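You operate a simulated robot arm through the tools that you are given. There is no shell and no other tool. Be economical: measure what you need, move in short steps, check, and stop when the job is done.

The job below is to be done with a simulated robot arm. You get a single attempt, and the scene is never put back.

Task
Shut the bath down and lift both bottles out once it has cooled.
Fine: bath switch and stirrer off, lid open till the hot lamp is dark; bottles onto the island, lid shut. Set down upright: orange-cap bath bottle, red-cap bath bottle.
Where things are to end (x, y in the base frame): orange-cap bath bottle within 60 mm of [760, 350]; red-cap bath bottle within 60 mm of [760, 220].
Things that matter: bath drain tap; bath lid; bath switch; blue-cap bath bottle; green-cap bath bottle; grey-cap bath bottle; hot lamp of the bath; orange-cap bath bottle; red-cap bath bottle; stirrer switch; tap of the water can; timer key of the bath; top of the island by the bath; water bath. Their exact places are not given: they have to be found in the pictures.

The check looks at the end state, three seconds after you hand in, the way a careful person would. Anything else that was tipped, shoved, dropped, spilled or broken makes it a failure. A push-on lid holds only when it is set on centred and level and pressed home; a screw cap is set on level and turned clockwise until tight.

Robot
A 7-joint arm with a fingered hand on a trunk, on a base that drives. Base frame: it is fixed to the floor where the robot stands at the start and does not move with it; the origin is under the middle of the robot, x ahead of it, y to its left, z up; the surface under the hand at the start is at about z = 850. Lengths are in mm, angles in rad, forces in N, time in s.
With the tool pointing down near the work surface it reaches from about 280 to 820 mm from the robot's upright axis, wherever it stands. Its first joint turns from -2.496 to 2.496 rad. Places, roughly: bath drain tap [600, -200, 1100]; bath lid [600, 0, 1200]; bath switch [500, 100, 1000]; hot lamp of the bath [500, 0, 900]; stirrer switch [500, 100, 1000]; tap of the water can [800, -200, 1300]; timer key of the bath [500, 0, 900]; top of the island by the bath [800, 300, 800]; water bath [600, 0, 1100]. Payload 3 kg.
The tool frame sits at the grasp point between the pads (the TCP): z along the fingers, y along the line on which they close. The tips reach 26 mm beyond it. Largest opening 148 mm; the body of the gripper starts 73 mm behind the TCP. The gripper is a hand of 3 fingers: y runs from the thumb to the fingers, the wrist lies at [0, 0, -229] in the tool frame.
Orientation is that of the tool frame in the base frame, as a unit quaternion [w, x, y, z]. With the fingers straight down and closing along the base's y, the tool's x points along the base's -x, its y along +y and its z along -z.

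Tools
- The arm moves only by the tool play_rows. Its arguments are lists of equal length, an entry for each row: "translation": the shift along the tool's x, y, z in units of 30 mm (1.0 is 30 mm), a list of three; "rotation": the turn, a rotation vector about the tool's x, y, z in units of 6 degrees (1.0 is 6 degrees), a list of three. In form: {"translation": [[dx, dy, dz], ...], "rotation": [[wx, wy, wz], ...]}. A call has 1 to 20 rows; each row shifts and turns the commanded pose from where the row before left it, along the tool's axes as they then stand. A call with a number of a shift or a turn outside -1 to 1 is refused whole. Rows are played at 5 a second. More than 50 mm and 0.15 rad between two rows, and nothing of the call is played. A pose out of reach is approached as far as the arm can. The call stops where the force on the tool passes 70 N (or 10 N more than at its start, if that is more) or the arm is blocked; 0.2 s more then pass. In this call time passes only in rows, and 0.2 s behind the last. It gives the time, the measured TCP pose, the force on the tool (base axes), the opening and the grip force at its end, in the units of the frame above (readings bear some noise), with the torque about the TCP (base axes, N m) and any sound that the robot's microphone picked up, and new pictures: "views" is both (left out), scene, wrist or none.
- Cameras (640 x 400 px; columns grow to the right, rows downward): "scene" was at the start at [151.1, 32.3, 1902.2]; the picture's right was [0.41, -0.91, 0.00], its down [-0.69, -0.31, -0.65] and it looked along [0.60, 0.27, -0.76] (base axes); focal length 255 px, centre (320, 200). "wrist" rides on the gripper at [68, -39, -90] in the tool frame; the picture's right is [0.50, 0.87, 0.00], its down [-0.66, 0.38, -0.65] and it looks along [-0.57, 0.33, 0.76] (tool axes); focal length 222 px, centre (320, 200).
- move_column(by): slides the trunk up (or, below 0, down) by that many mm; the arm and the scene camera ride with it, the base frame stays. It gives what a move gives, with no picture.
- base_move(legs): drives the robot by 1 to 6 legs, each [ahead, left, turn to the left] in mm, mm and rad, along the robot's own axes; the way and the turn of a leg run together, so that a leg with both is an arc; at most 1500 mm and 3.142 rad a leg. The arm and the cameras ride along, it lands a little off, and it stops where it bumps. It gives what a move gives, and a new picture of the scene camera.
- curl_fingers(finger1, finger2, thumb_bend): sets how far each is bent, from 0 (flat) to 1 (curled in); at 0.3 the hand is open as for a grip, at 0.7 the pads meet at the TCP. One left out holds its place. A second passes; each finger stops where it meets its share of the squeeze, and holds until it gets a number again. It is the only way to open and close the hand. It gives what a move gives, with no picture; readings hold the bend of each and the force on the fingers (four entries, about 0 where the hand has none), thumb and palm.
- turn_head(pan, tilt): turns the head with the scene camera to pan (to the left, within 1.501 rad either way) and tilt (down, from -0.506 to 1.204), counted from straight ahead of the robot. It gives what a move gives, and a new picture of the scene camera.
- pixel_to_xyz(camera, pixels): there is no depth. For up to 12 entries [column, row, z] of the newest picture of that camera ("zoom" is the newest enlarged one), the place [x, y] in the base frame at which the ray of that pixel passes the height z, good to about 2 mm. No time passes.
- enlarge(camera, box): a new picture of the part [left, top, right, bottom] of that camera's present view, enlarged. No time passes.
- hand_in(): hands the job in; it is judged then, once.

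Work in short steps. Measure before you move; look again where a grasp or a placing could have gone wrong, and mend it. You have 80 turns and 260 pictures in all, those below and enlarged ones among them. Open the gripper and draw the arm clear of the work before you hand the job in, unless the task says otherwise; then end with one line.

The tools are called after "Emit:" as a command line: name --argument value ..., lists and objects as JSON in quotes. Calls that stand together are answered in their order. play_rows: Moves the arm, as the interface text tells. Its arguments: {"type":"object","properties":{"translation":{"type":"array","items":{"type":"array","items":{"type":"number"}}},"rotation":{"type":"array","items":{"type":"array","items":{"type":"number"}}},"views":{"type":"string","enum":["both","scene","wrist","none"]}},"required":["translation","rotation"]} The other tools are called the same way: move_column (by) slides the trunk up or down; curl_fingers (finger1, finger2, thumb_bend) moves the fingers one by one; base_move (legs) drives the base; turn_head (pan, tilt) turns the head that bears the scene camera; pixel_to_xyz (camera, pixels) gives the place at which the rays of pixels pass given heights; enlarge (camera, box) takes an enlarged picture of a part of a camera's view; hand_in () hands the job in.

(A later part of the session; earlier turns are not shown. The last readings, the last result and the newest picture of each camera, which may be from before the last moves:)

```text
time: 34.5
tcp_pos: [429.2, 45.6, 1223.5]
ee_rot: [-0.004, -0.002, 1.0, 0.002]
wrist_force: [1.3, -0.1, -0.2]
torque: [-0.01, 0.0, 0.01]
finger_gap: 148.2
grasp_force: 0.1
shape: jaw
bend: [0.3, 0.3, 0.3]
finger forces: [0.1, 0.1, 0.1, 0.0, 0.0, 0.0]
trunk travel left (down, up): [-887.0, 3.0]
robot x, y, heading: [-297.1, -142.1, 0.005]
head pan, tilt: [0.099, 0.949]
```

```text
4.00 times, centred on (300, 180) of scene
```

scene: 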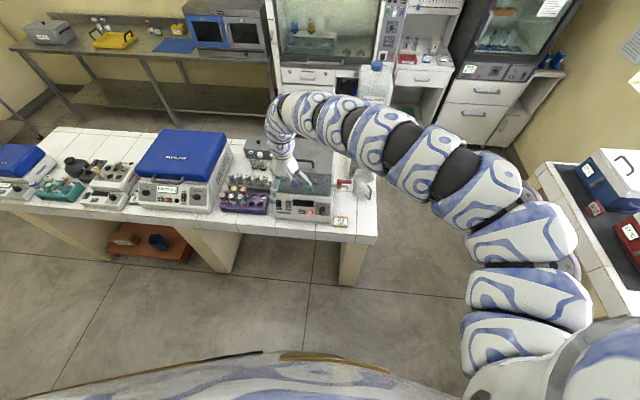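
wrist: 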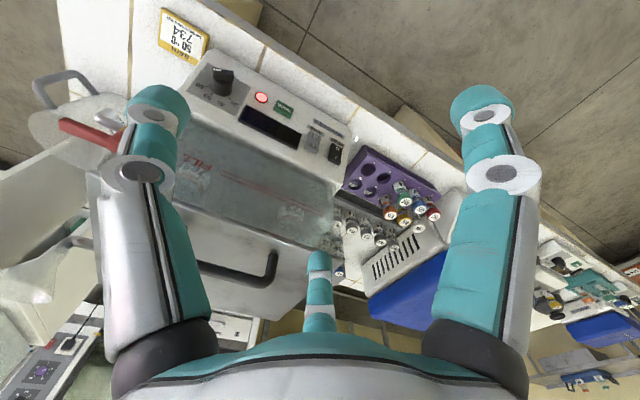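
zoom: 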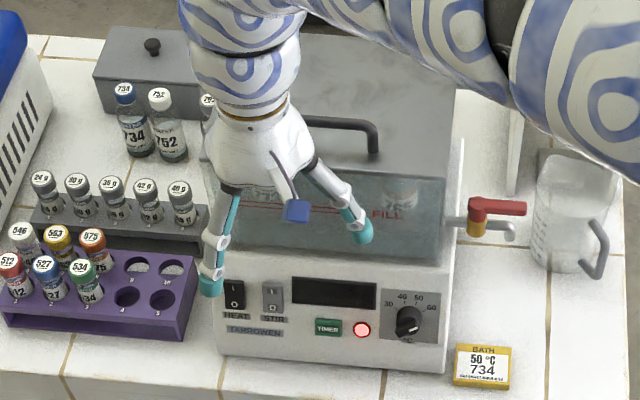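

Both rockers now show the O end pressed (labels HEAT/STIR fully readable); lamp still red. Next measure the lid handle in both views.

Emit:
enlarge --camera "wrist" --box '[80, 160, 340, 350]'

Emit:
pixel_to_xyz --camera "wrist" --pixels '[[273, 256, 1000], [273, 256, 1100], [265, 283, 1000], [265, 283, 1100], [331, 185, 900], [331, 185, 1000], [333, 207, 1000], [333, 207, 1100]]'

Emit:
enlarge --camera "scene" --box '[270, 130, 370, 205]'

```text
2.11 times, centred on (210, 255) of wrist
```

zoom: 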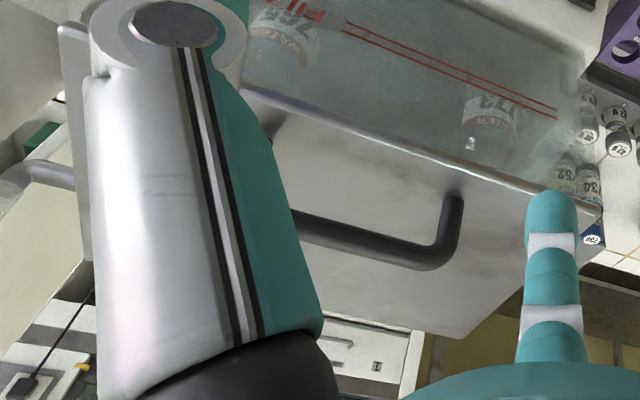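

```text
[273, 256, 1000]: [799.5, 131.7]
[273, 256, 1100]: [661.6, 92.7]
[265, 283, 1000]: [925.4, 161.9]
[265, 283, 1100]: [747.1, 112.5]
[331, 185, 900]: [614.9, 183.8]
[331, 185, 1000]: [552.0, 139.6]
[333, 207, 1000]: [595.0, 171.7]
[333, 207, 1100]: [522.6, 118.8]
```

```text
5.33 times, centred on (320, 168) of scene
```

zoom: 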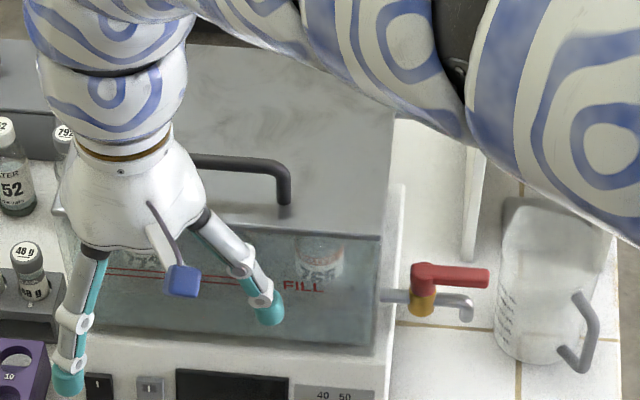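

Triangulating the lid's front edge (a line of constant x) and the handle's post foot.

Emit:
pixel_to_xyz --camera "zoom" --pixels '[[380, 236, 1000], [380, 236, 1100], [284, 200, 1000], [284, 200, 1100], [280, 170, 1000], [280, 170, 1100], [398, 130, 1000], [398, 130, 1100]]'

Emit:
pixel_to_xyz --camera "wrist" --pixels '[[276.3, 236, 1000], [276.3, 236, 1100], [304, 246, 1000], [304, 246, 1100], [271, 280, 1050], [271, 280, 1100], [277, 250, 1000], [277, 250, 1100], [216, 275, 1100]]'

```text
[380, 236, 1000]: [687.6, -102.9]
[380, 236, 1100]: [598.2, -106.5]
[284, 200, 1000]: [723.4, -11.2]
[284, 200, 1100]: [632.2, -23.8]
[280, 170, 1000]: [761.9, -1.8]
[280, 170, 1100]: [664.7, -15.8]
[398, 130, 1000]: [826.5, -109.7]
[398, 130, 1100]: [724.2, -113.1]
```

```text
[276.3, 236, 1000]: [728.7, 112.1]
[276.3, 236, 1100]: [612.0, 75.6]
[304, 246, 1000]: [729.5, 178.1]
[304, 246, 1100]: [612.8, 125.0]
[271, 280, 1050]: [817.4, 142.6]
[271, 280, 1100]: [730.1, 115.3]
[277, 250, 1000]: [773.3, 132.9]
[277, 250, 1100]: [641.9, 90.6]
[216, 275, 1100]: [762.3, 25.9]
```

Lid: front edge x≈552, hinge side x≈749, top z≈1150, y −107…149; handle bar at x≈585, y −33…70, z≈1178, near the front, so the lid hinges at the back. I'll yaw the hand 90° clockwise so thumb/fingers close along x, and rise a little.

Emit:
play_rows --translation '[[0, 0, 0], [0, 0, 0], [0, 0, 0], [0, 0, 0], [0, 0, 0], [0, 0, 0], [0, 0, 0], [0, 0, 0], [0, 0, 0], [0, 0, 0], [0, 0, 0], [0, 0, 0], [0, 0, 0], [0, 0, 0], [0, 0, 0], [0, 0, -1], [0, 0, -1]]' --rotation '[[0, 0, 1], [0, 0, 1], [0, 0, 1], [0, 0, 1], [0, 0, 1], [0, 0, 1], [0, 0, 1], [0, 0, 1], [0, 0, 1], [0, 0, 1], [0, 0, 1], [0, 0, 1], [0, 0, 1], [0, 0, 1], [0, 0, 1], [0, 0, 0], [0, 0, 0]]' --views "none"

```text
time: 38.0
tcp_pos: [435.4, 47.4, 1283.4]
ee_rot: [-0.004, 0.706, 0.708, -0.003]
wrist_force: [0.3, 0.1, -1.0]
torque: [0.0, 0.01, -0.04]
finger_gap: 148.2
grasp_force: 0.0
shape: jaw
bend: [0.3, 0.3, 0.3]
finger forces: [0.1, 0.1, 0.0, 0.0, 0.0, 0.0]
out of reach, approached as far as the arm can: row 17
trunk travel left (down, up): [-887.0, 3.0]
robot x, y, heading: [-300.7, -141.4, 0.0]
head pan, tilt: [0.099, 0.949]
```

Drive the base forward 150 and right 29 so the hand sits above the handle.

Emit:
base_move --legs '[[150, -29, 0]]'

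Emit:
enlarge --camera "wrist" --box '[0, 0, 640, 400]'

Emit:
enlarge --camera "scene" --box '[240, 130, 400, 250]'

```text
time: 39.5
tcp_pos: [590.5, 18.3, 1281.8]
ee_rot: [-0.005, 0.706, 0.708, -0.003]
wrist_force: [0.0, 0.4, -1.0]
torque: [-0.01, 0.0, -0.04]
finger_gap: 148.0
grasp_force: 0.1
shape: jaw
bend: [0.3, 0.3, 0.3]
finger forces: [0.0, 0.1, 0.0, 0.1, 0.1, 0.0]
trunk travel left (down, up): [-887.0, 3.0]
robot x, y, heading: [-141.7, -167.9, -0.002]
head pan, tilt: [0.099, 0.949]
```

scene: 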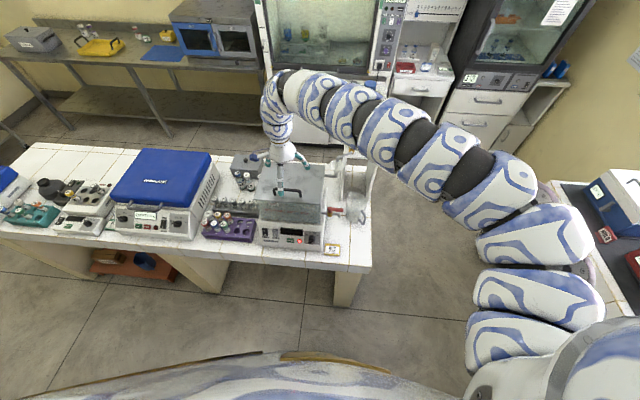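

```text
1.00 times, centred on (320, 200) of wrist (not enlarged: the box is as wide or as high as the picture)
```

zoom: 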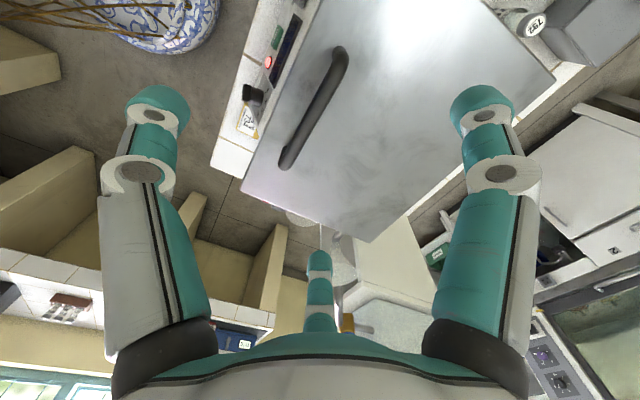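

```text
3.33 times, centred on (320, 190) of scene
```

zoom: 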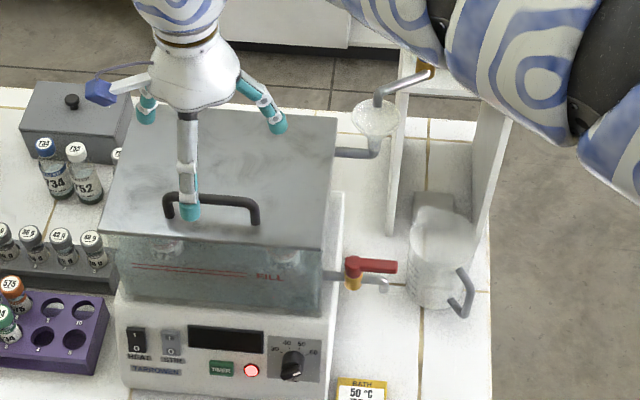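

Measure the handle in this wrist view.

Emit:
enlarge --camera "wrist" --box '[220, 0, 460, 200]'

Emit:
pixel_to_xyz --camera "zoom" --pixels '[[320, 200, 1180], [320, 200, 1150]]'

```text
2.00 times, centred on (340, 100) of wrist
```

zoom: 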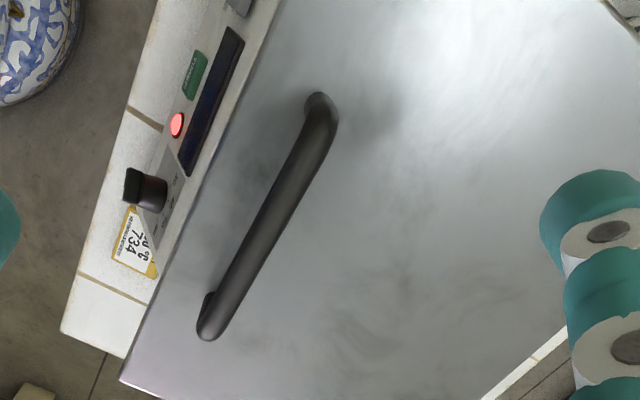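

```text
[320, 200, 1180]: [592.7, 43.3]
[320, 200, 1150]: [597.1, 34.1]
```

Emit:
pixel_to_xyz --camera "zoom" --pixels '[[326, 140, 1178], [213, 320, 1178], [268, 235, 1178], [316, 100, 1150], [206, 296, 1150], [121, 380, 1150], [165, 265, 1140], [316, 100, 1130], [206, 296, 1130]]'

```text
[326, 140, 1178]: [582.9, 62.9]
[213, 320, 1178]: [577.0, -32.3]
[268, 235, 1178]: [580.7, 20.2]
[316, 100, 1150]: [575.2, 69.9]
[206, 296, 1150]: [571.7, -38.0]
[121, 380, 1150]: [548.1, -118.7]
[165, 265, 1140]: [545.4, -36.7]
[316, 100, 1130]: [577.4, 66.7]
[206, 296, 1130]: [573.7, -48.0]
```

Handle centre ≈ (580,18), bar z≈1180–1185. Move −10 mm in x and descend to TCP ≈1190.

Emit:
play_rows --translation '[[0, -0.35, 1], [0, 0, 1], [0, 0, 0.85], [0, 0, 0.2]]' --rotation '[[0, 0, 0], [0, 0, 0], [0, 0, 0], [0, 0, 0]]'

Emit:
enlarge --camera "scene" --box '[250, 130, 350, 205]'

```text
time: 40.5
tcp_pos: [577.6, 18.4, 1189.2]
ee_rot: [-0.004, 0.706, 0.709, -0.003]
wrist_force: [0.2, -0.5, 0.5]
torque: [-0.01, 0.01, -0.02]
finger_gap: 148.0
grasp_force: 0.1
shape: jaw
bend: [0.3, 0.3, 0.3]
finger forces: [0.0, 0.1, 0.0, 0.0, 0.0, 0.0]
trunk travel left (down, up): [-887.0, 3.0]
robot x, y, heading: [-149.9, -171.0, -0.005]
head pan, tilt: [0.099, 0.949]
```

scene: 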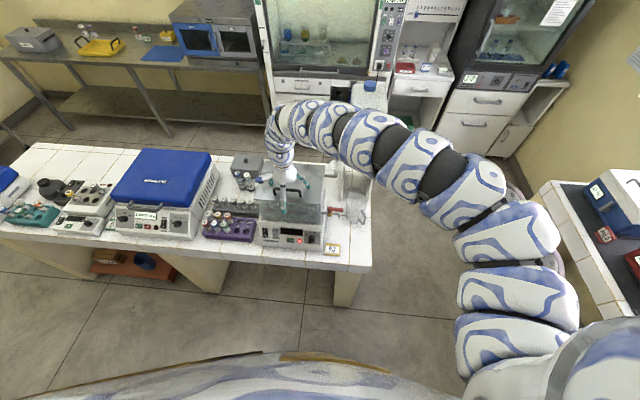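
wrist: 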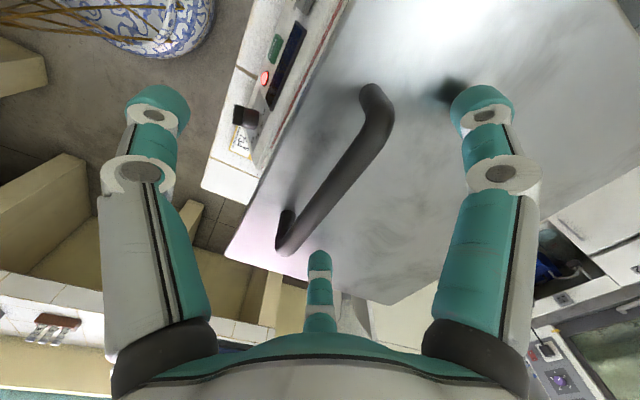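

```text
5.33 times, centred on (300, 168) of scene
```

zoom: 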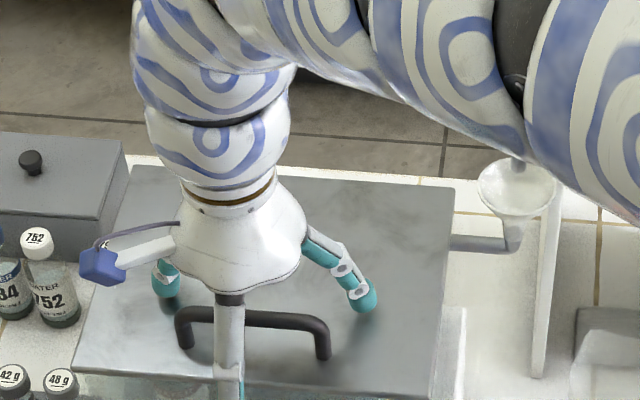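

The bar lies right at the TCP in the wrist view (≈(318,200)). Close the hand on the bar.

Emit:
curl_fingers --finger1 0.7 --finger2 0.7 --thumb_bend 0.7

Emit:
enlarge --camera "wrist" --box '[160, 60, 480, 300]'

```text
time: 41.5
tcp_pos: [578.2, 18.8, 1190.0]
ee_rot: [-0.004, 0.706, 0.708, -0.004]
wrist_force: [0.2, -0.4, 0.2]
torque: [0.01, 0.02, 0.03]
finger_gap: 0.3
grasp_force: 0.4
shape: fingers
bend: [0.69, 0.69, 0.7]
finger forces: [0.3, 0.4, 0.0, 0.0, 0.0, 0.0]
trunk travel left (down, up): [-887.0, 3.0]
robot x, y, heading: [-142.1, -170.6, 0.001]
head pan, tilt: [0.099, 0.949]
```

```text
1.67 times, centred on (320, 180) of wrist
```

zoom: 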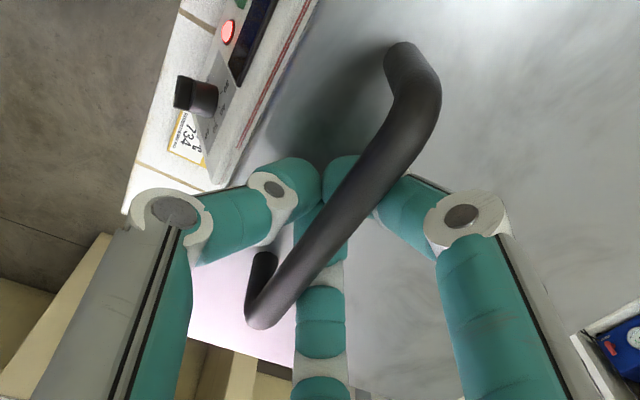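

The pads met beneath the bar (bar is caged within the hand) — a secure loose hook. Lift along the hinge arc for the first ~18°.

Emit:
play_rows --translation '[[0, 0.2, -0.57], [0, 0.27, -0.55], [0, 0.33, -0.52]]' --rotation '[[0, 0, 0], [0, 0, 0], [0, 0, 0]]'

Emit:
enlarge --camera "scene" --box '[230, 100, 370, 205]'

```text
time: 42.2
tcp_pos: [599.2, 19.8, 1240.5]
ee_rot: [-0.005, 0.706, 0.708, -0.002]
wrist_force: [-10.0, 0.1, 1.8]
torque: [0.0, 0.14, 0.01]
finger_gap: 7.8
grasp_force: 4.0
shape: fingers
bend: [0.7, 0.7, 0.67]
finger forces: [0.1, 0.1, 0.1, 0.1, 8.4, 0.0]
trunk travel left (down, up): [-887.0, 3.0]
robot x, y, heading: [-144.4, -167.2, -0.003]
head pan, tilt: [0.099, 0.949]
```

scene: 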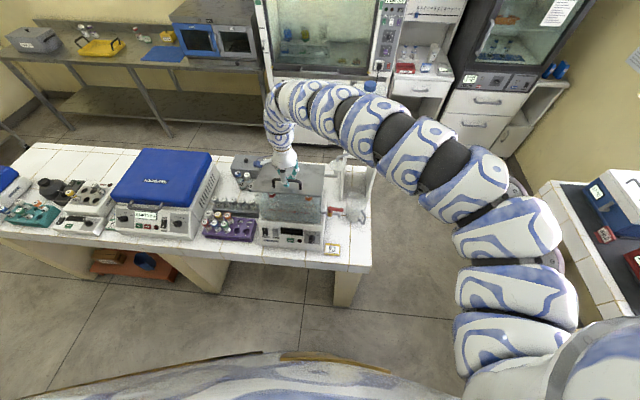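
wrist: 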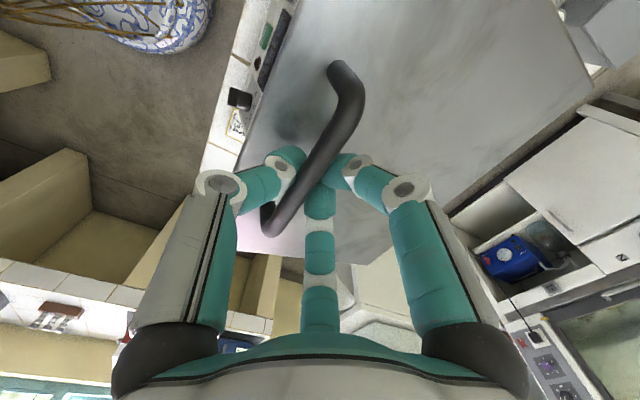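

```text
3.81 times, centred on (300, 152) of scene
```

zoom: 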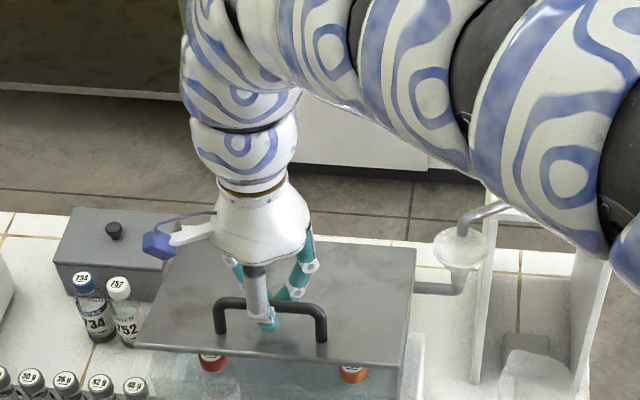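

The lid opens at the front (red and orange caps visible inside). The bar presses −x on the thumb, so use less forward motion; continue two steps.

Emit:
play_rows --translation '[[0, 0.1, -0.55], [0, 0.3, -0.5], [0, 0.35, -0.45]]' --rotation '[[0, 0, 0], [0, 0, 0], [0, 0, 0]]'

Emit:
enlarge --camera "scene" --box '[230, 100, 370, 250]'

```text
time: 43.0
tcp_pos: [626.1, 18.6, 1285.1]
ee_rot: [-0.005, 0.706, 0.708, -0.002]
wrist_force: [-0.4, -0.3, -0.4]
torque: [-0.02, 0.0, 0.0]
finger_gap: 0.8
grasp_force: 0.5
shape: fingers
bend: [0.7, 0.7, 0.7]
finger forces: [0.1, 0.0, 0.0, 0.0, 0.7, 0.1]
trunk travel left (down, up): [-887.0, 3.0]
robot x, y, heading: [-142.3, -168.9, 0.001]
head pan, tilt: [0.099, 0.949]
```

scene: 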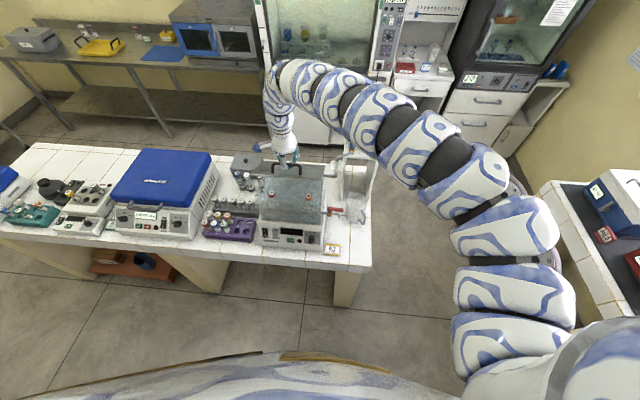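
wrist: 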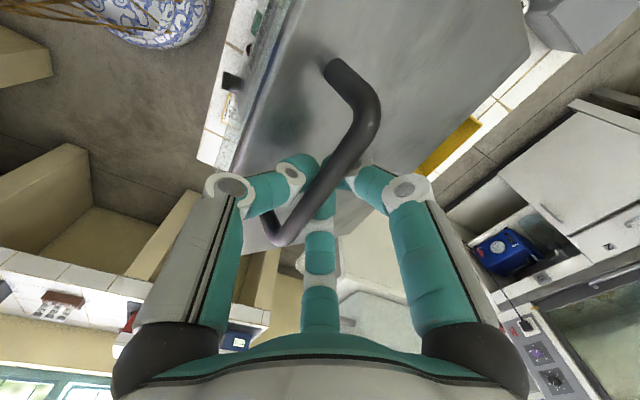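

```text
2.67 times, centred on (300, 175) of scene
```

zoom: 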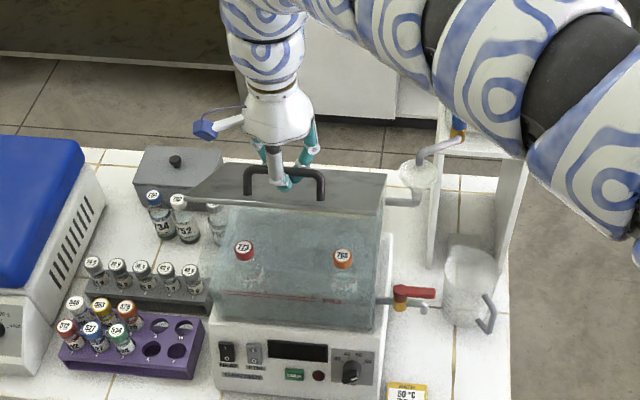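

Lamp is now dark and the force is nil; lid ~36° open. Continue the arc with a slight following tilt.

Emit:
play_rows --translation '[[0, 0.45, -0.42], [0, 0.48, -0.4], [0, 0.5, -0.38]]' --rotation '[[0.5, 0, 0], [0.5, 0, 0], [0.5, 0, 0]]'

Emit:
enlarge --camera "scene" --box '[230, 80, 370, 250]'

```text
time: 43.9
tcp_pos: [670.8, 17.4, 1318.8]
ee_rot: [-0.059, 0.704, 0.705, -0.059]
wrist_force: [0.1, 0.6, -1.9]
torque: [0.0, 0.03, -0.01]
finger_gap: 0.5
grasp_force: 1.1
shape: fingers
bend: [0.69, 0.69, 0.7]
finger forces: [1.3, 1.1, 0.0, 0.1, 0.1, 0.0]
trunk travel left (down, up): [-887.0, 3.0]
robot x, y, heading: [-145.0, -170.1, -0.003]
head pan, tilt: [0.099, 0.949]
```

scene: 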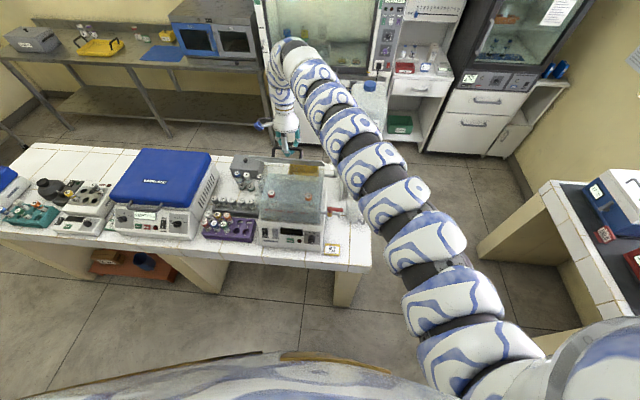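
wrist: 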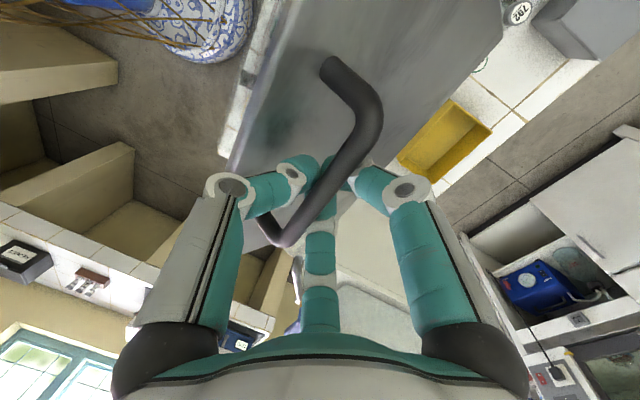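

```text
2.35 times, centred on (300, 165) of scene
```

zoom: 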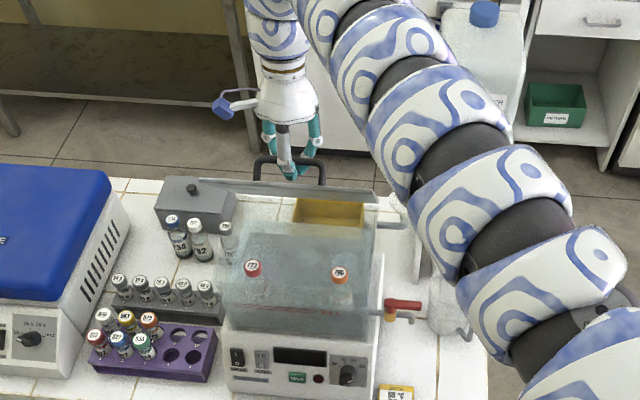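

Fitted hinge ≈ (756,1168), radius 180, lid ≈52°. Go on another ~12° and check reach.

Emit:
play_rows --translation '[[0, 0.4, -0.3], [0, 0.4, -0.28], [0, 0.4, -0.25]]' --rotation '[[0.5, 0, 0], [0.5, 0, 0], [0.5, 0, 0]]' --views "none"

Emit:
enlarge --camera "scene" --box '[230, 80, 370, 250]'

Emit:
enlarge --camera "wrist" --box '[160, 0, 500, 300]'

```text
time: 44.6
tcp_pos: [666.3, 2.4, 1319.2]
ee_rot: [-0.079, 0.702, 0.704, -0.076]
wrist_force: [2.5, 0.4, -3.0]
torque: [0.0, 0.01, -0.02]
finger_gap: 1.5
grasp_force: 2.7
shape: fingers
bend: [0.69, 0.69, 0.7]
finger forces: [2.6, 2.3, 0.0, 0.0, 0.0, 0.1]
out of reach, approached as far as the arm can: row 1, 2, 3
trunk travel left (down, up): [-887.0, 3.0]
robot x, y, heading: [-145.7, -168.3, 0.004]
head pan, tilt: [0.099, 0.949]
```

```text
2.35 times, centred on (300, 165) of scene
```

zoom: 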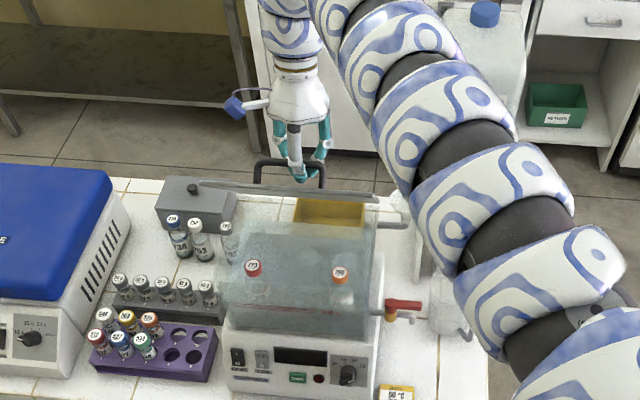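

```text
1.33 times, centred on (330, 150) of wrist
```

zoom: 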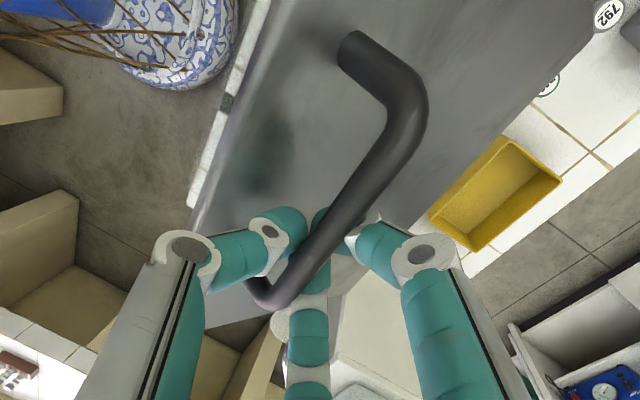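

Arm is at its outer limit, so use the base to push on: forward 50 mm; the bar can ride up inside the cage.

Emit:
base_move --legs '[[50, 0, 0]]'

Emit:
enlarge --camera "scene" --box '[230, 80, 370, 250]'

Emit:
enlarge --camera "wrist" --box '[160, 0, 500, 300]'

```text
time: 45.6
tcp_pos: [719.0, 2.9, 1316.7]
ee_rot: [-0.079, 0.701, 0.704, -0.078]
wrist_force: [0.2, 0.0, -0.9]
torque: [0.0, 0.06, -0.02]
finger_gap: 0.1
grasp_force: 0.1
shape: fingers
bend: [0.69, 0.69, 0.7]
finger forces: [0.1, 0.1, 0.1, 0.1, 0.0, 0.0]
trunk travel left (down, up): [-887.0, 3.0]
robot x, y, heading: [-93.1, -171.3, -0.004]
head pan, tilt: [0.099, 0.949]
```

scene: 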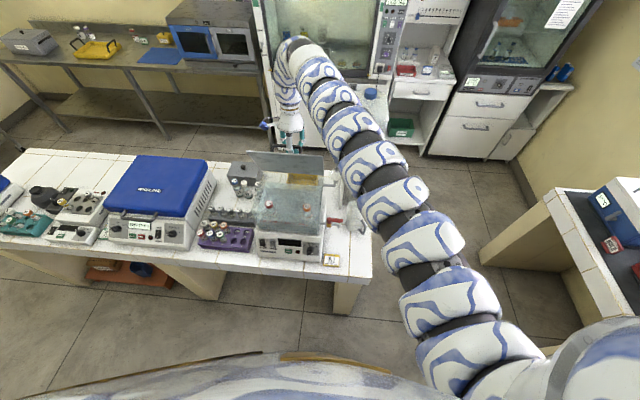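

```text
2.35 times, centred on (300, 165) of scene
```

zoom: 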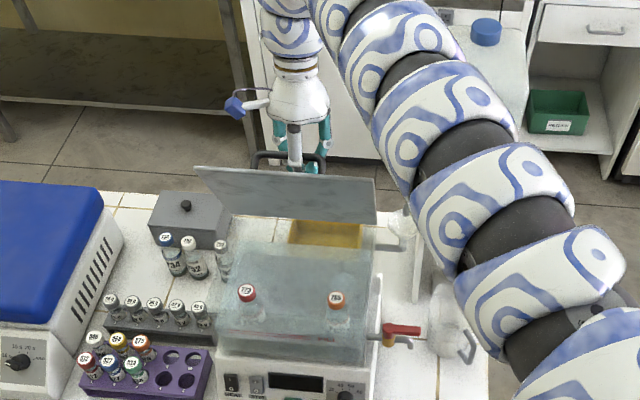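

```text
1.33 times, centred on (330, 150) of wrist
```

zoom: 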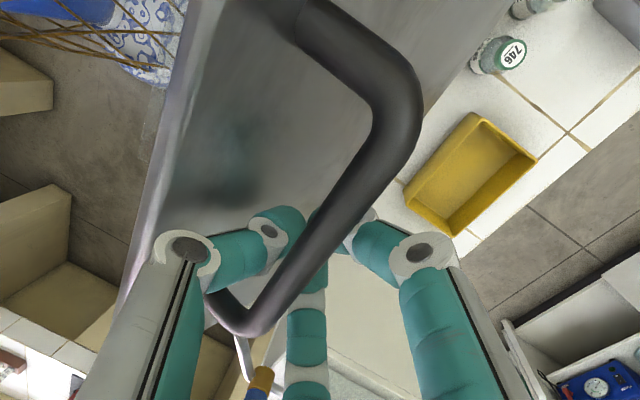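

Works nicely, lid ≈70–75° with no load. Another 50 mm forward.

Emit:
base_move --legs '[[45, 0, 0]]'

Emit:
enlarge --camera "scene" --box '[230, 80, 370, 250]'

Emit:
enlarge --camera "wrist" --box '[160, 0, 500, 300]'

```text
time: 46.5
tcp_pos: [762.4, 4.4, 1316.9]
ee_rot: [-0.078, 0.702, 0.704, -0.078]
wrist_force: [-0.4, 0.1, -0.8]
torque: [-0.01, 0.06, -0.02]
finger_gap: 0.2
grasp_force: 0.4
shape: fingers
bend: [0.69, 0.69, 0.7]
finger forces: [0.0, 0.0, 0.0, 0.0, 0.5, 0.0]
trunk travel left (down, up): [-887.0, 3.0]
robot x, y, heading: [-48.4, -171.0, -0.004]
head pan, tilt: [0.099, 0.949]
```

scene: 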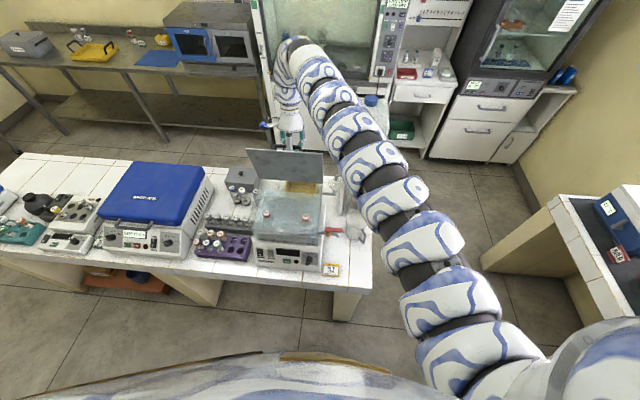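

```text
2.35 times, centred on (300, 165) of scene
```

zoom: 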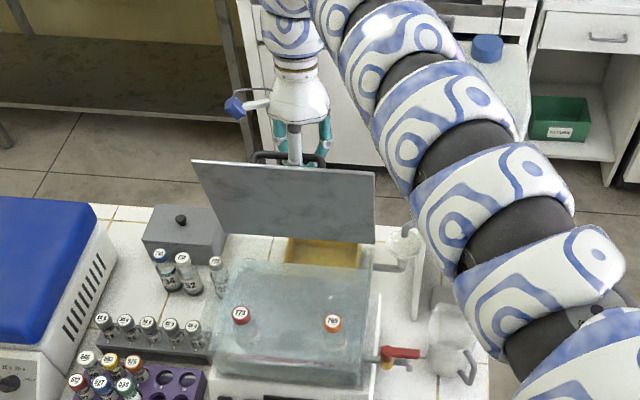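

```text
1.33 times, centred on (330, 150) of wrist
```

zoom: 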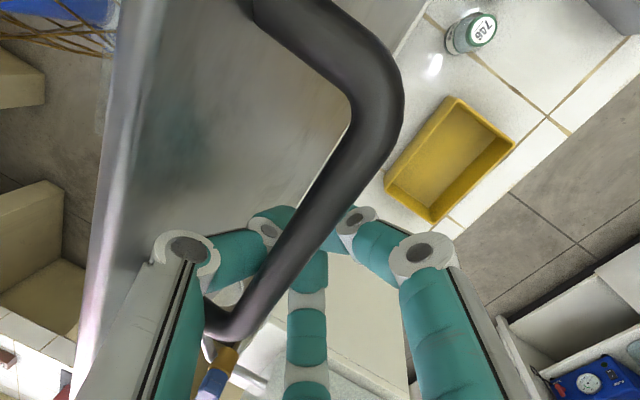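

Lid ≈85°. Push 35 mm further to go past vertical.

Emit:
base_move --legs '[[35, 0, 0]]'

Emit:
enlarge --camera "scene" --box '[230, 80, 370, 250]'

Emit:
enlarge --camera "wrist" --box '[160, 0, 500, 300]'

```text
time: 47.3
tcp_pos: [798.6, 4.7, 1316.5]
ee_rot: [-0.079, 0.701, 0.704, -0.078]
wrist_force: [0.3, 0.3, -0.3]
torque: [-0.03, 0.07, 0.0]
finger_gap: 0.7
grasp_force: 0.8
shape: fingers
bend: [0.69, 0.69, 0.7]
finger forces: [0.1, 0.0, 0.1, 0.1, 1.4, 0.0]
trunk travel left (down, up): [-887.0, 3.0]
robot x, y, heading: [-14.0, -171.5, 0.0]
head pan, tilt: [0.099, 0.949]
```

scene: 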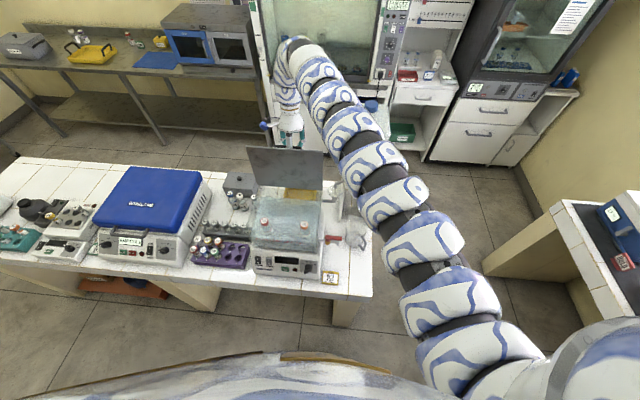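

```text
2.35 times, centred on (300, 165) of scene
```

zoom: 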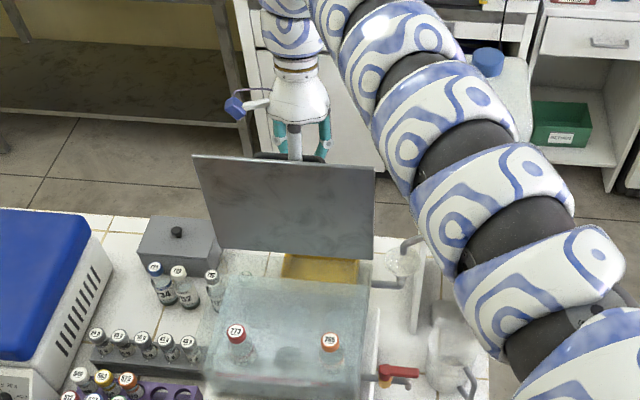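

```text
1.33 times, centred on (330, 150) of wrist
```

zoom: 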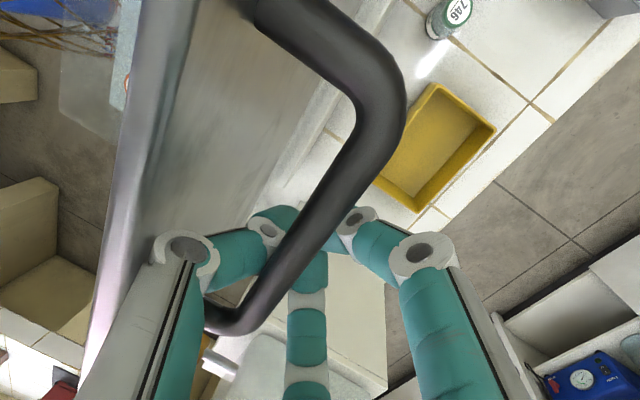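

Now around 92°; another 30 mm for margin past vertical.

Emit:
base_move --legs '[[30, 0, 0]]'

Emit:
enlarge --camera "scene" --box '[230, 80, 370, 250]'

Emit:
enlarge --camera "wrist" --box '[160, 0, 500, 300]'

```text
time: 48.2
tcp_pos: [823.0, 5.8, 1318.6]
ee_rot: [-0.08, 0.7, 0.706, -0.077]
wrist_force: [-21.0, 1.1, -6.4]
torque: [0.03, -0.36, -0.02]
finger_gap: 16.5
grasp_force: 11.4
shape: fingers
bend: [0.7, 0.7, 0.63]
finger forces: [0.0, 0.0, 0.0, 0.1, 21.8, 0.0]
trunk travel left (down, up): [-887.0, 3.0]
robot x, y, heading: [15.9, -168.7, 0.003]
head pan, tilt: [0.099, 0.949]
```

scene: 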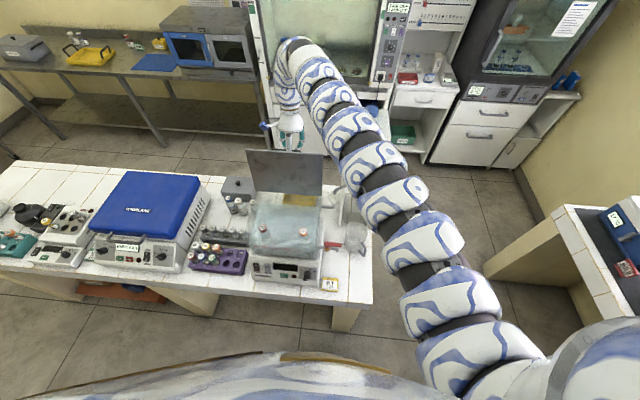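

```text
2.35 times, centred on (300, 165) of scene
```

zoom: 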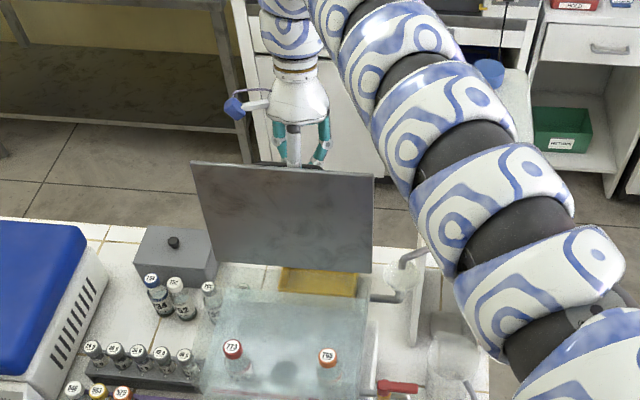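

```text
1.33 times, centred on (330, 150) of wrist
```

zoom: 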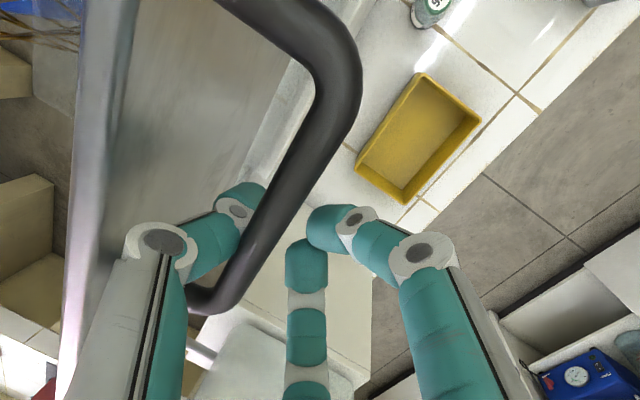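

The lid has reached its stop past vertical (21 N on the thumb). Open the two far fingers first, easing the thumb slightly.

Emit:
curl_fingers --finger1 0.3 --finger2 0.3 --thumb_bend 0.57

Emit:
enlarge --camera "wrist" --box '[100, 0, 500, 300]'

Emit:
enlarge --camera "scene" --box '[230, 80, 370, 250]'

```text
time: 49.2
tcp_pos: [823.8, 5.9, 1318.1]
ee_rot: [-0.079, 0.7, 0.705, -0.079]
wrist_force: [-0.4, 0.0, -0.8]
torque: [0.0, 0.02, -0.01]
finger_gap: 87.3
grasp_force: 0.1
shape: fingers
bend: [0.3, 0.3, 0.56]
finger forces: [0.1, 0.1, 0.1, 0.1, 0.0, 0.0]
trunk travel left (down, up): [-887.0, 3.0]
robot x, y, heading: [12.0, -169.6, -0.001]
head pan, tilt: [0.099, 0.949]
```

```text
1.33 times, centred on (300, 150) of wrist
```

zoom: 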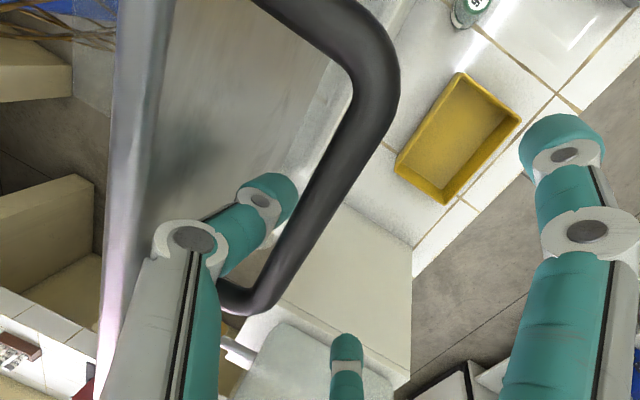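

```text
2.35 times, centred on (300, 165) of scene
```

zoom: 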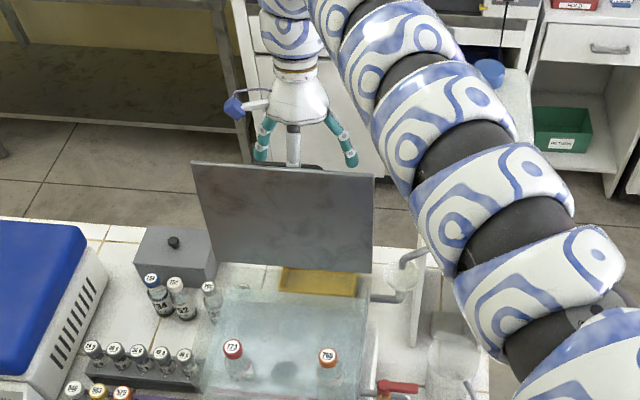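

Lid stays put with no load. Straighten the thumb a bit more, shifting the hand forward to keep it inside the handle gap.

Emit:
base_move --legs '[[12, 0, 0]]'

Emit:
curl_fingers --thumb_bend 0.45

Emit:
enlarge --camera "wrist" --box '[100, 0, 500, 300]'

```text
time: 49.9
tcp_pos: [835.4, 6.5, 1317.4]
ee_rot: [-0.079, 0.7, 0.706, -0.079]
wrist_force: [-10.5, 0.4, 1.1]
torque: [-0.01, -0.06, 0.0]
finger_gap: 94.1
grasp_force: 6.1
shape: fingers
bend: [0.3, 0.3, 0.53]
finger forces: [0.0, 0.1, 0.1, 0.0, 11.3, 0.1]
trunk travel left (down, up): [-887.0, 3.0]
robot x, y, heading: [27.2, -170.8, 0.001]
head pan, tilt: [0.099, 0.949]
```

scene: 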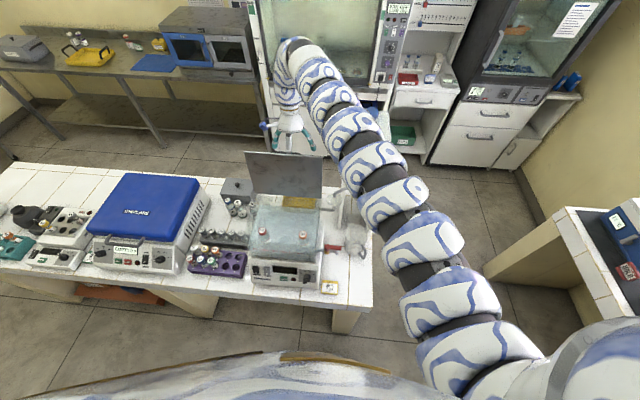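

```text
time: 50.9
tcp_pos: [835.4, 6.1, 1318.7]
ee_rot: [-0.079, 0.7, 0.706, -0.079]
wrist_force: [-0.5, 0.5, 0.1]
torque: [0.01, -0.03, 0.01]
finger_gap: 103.4
grasp_force: 0.0
shape: fingers
bend: [0.3, 0.3, 0.45]
finger forces: [0.1, 0.0, 0.0, 0.0, 0.0, 0.0]
trunk travel left (down, up): [-887.0, 3.0]
robot x, y, heading: [24.2, -171.2, 0.004]
head pan, tilt: [0.099, 0.949]
```

```text
1.33 times, centred on (300, 150) of wrist
```

zoom: 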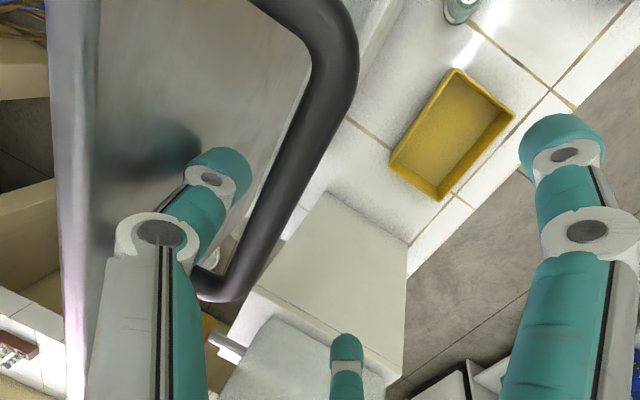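

The thumb is now free in the gap between lid and bar. Raise straight up in small rows.

Emit:
play_rows --translation '[[0, -0.2, -0.9], [0, -0.2, -0.9]]' --rotation '[[0, 0, 0], [0, 0, 0]]' --views "none"

Emit:
enlarge --camera "wrist" --box '[100, 0, 500, 300]'

```text
time: 51.5
tcp_pos: [835.8, 5.1, 1373.5]
ee_rot: [-0.08, 0.7, 0.705, -0.079]
wrist_force: [0.2, -0.2, 0.4]
torque: [0.03, -0.02, -0.03]
finger_gap: 103.7
grasp_force: 0.0
shape: fingers
bend: [0.3, 0.3, 0.45]
finger forces: [0.0, 0.1, 0.0, 0.0, 0.0, 0.0]
trunk travel left (down, up): [-887.0, 3.0]
robot x, y, heading: [28.0, -169.1, 0.002]
head pan, tilt: [0.099, 0.949]
```

```text
1.33 times, centred on (300, 150) of wrist
```

zoom: 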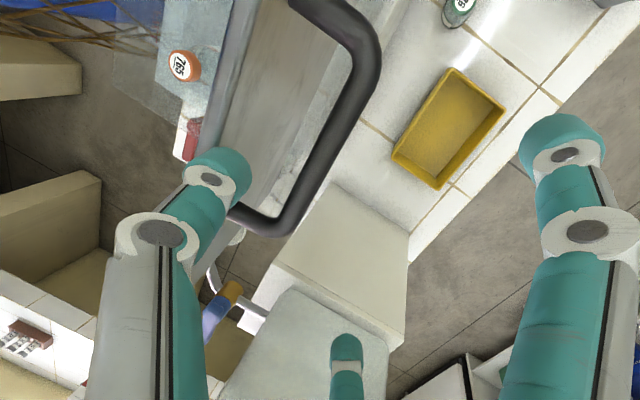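

Clear and force-free. Raise another ~75 mm, above the lid's top edge.

Emit:
play_rows --translation '[[0, -0.2, -0.9], [0, -0.2, -0.9], [0, -0.2, -0.9]]' --rotation '[[0, 0, 0], [0, 0, 0], [0, 0, 0]]'

Emit:
enlarge --camera "scene" --box '[220, 100, 380, 300]'

```text
time: 52.3
tcp_pos: [824.9, 3.0, 1451.5]
ee_rot: [-0.081, 0.699, 0.706, -0.077]
wrist_force: [-0.8, 0.4, -0.1]
torque: [-0.06, -0.01, -0.02]
finger_gap: 103.6
grasp_force: 0.0
shape: fingers
bend: [0.3, 0.3, 0.45]
finger forces: [0.0, 0.1, 0.0, 0.1, 0.1, 0.0]
out of reach, approached as far as the arm can: row 3
trunk travel left (down, up): [-887.0, 3.0]
robot x, y, heading: [26.1, -168.3, 0.004]
head pan, tilt: [0.099, 0.949]
```

scene: 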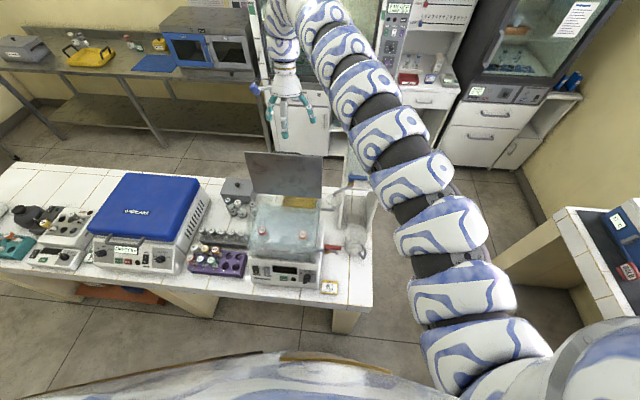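
wrist: 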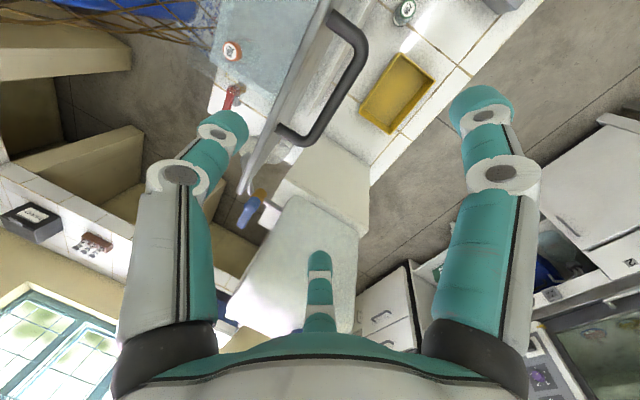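

```text
2.00 times, centred on (300, 200) of scene
```

zoom: 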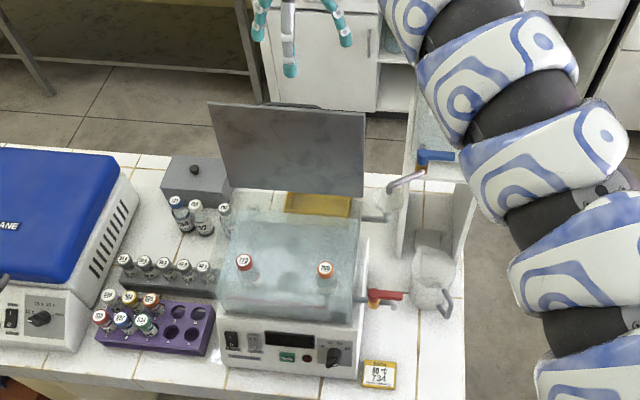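

Lid stands open on its own and the hot lamp is dark. Drive back 250 mm so the hand is above the tub and remove the tilt.

Emit:
base_move --legs '[[-225, 0, 0]]'

Emit:
play_rows --translation '[[0, 0, 0], [0, 0, 0], [0, 0, 0]]' --rotation '[[-0.7, 0, 0], [-0.7, 0, 0], [-0.7, 0, 0]]'

Emit:
enlarge --camera "scene" --box '[220, 130, 380, 250]'

```text
time: 54.0
tcp_pos: [596.4, 0.4, 1450.9]
ee_rot: [-0.079, 0.701, 0.704, -0.08]
wrist_force: [0.2, -1.0, 0.4]
torque: [0.01, 0.01, -0.02]
finger_gap: 103.7
grasp_force: 0.1
shape: fingers
bend: [0.3, 0.3, 0.45]
finger forces: [0.0, 0.1, 0.0, 0.0, 0.0, 0.0]
trunk travel left (down, up): [-887.0, 3.0]
robot x, y, heading: [-199.4, -169.3, -0.004]
head pan, tilt: [0.099, 0.949]
```

scene: 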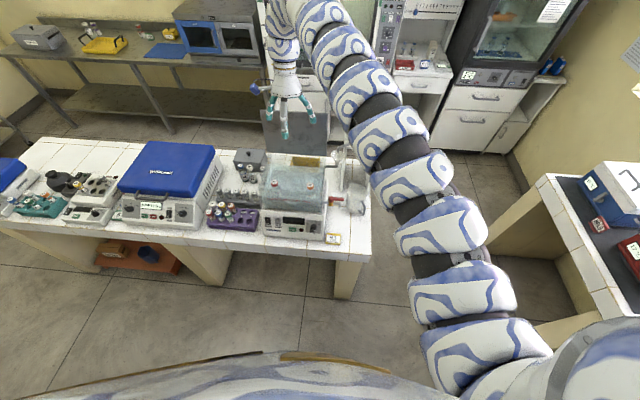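

```text
time: 54.8
tcp_pos: [598.3, -0.0, 1449.7]
ee_rot: [-0.002, 0.705, 0.709, -0.001]
wrist_force: [0.5, 0.2, 0.8]
torque: [-0.01, -0.03, 0.02]
finger_gap: 103.5
grasp_force: 0.1
shape: fingers
bend: [0.3, 0.3, 0.45]
finger forces: [0.0, 0.1, 0.1, 0.0, 0.0, 0.0]
trunk travel left (down, up): [-887.0, 3.0]
robot x, y, heading: [-197.9, -170.0, 0.005]
head pan, tilt: [0.099, 0.949]
```

scene: 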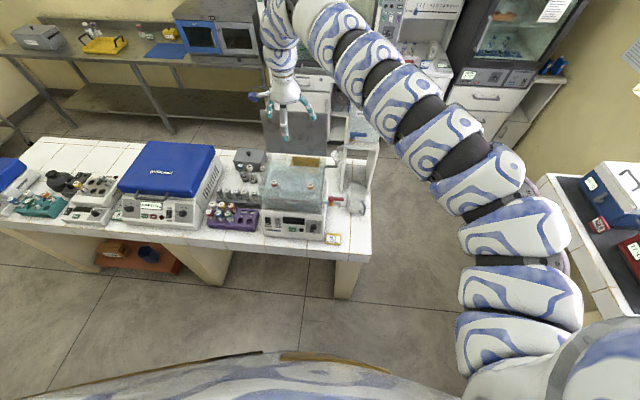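
wrist: 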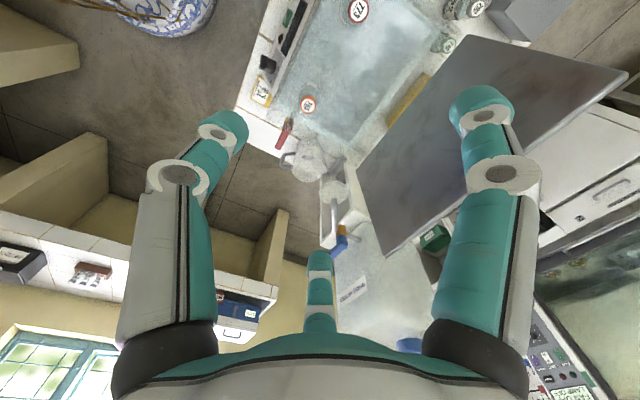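

```text
3.33 times, centred on (300, 190) of scene
```

zoom: 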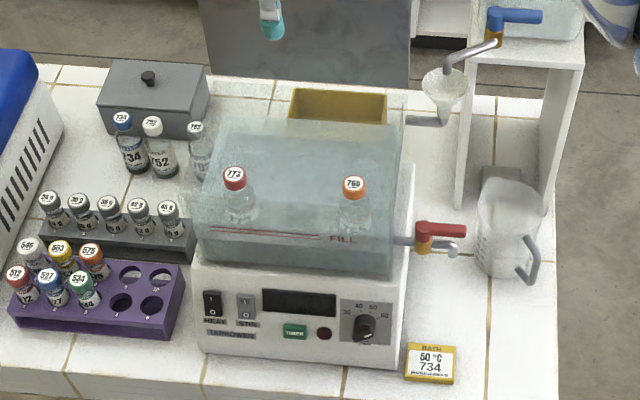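

Both bottles are visible from both cameras. Triangulate the cap tops.

Emit:
pixel_to_xyz --camera "zoom" --pixels '[[235, 173, 1000], [235, 173, 1100], [354, 183, 1000], [354, 183, 1100], [240, 218, 1000], [354, 228, 1000], [197, 128, 950], [197, 180, 850]]'

Emit:
enlarge --camera "wrist" --box '[230, 0, 470, 180]'

```text
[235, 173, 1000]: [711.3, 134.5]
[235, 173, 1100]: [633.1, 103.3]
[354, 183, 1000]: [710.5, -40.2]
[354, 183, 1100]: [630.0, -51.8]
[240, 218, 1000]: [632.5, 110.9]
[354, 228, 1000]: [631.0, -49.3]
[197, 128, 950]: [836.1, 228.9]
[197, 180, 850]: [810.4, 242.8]
```

```text
2.22 times, centred on (350, 90) of wrist
```

zoom: 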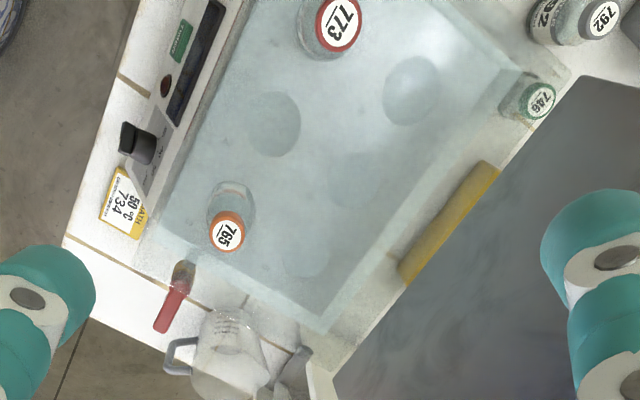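

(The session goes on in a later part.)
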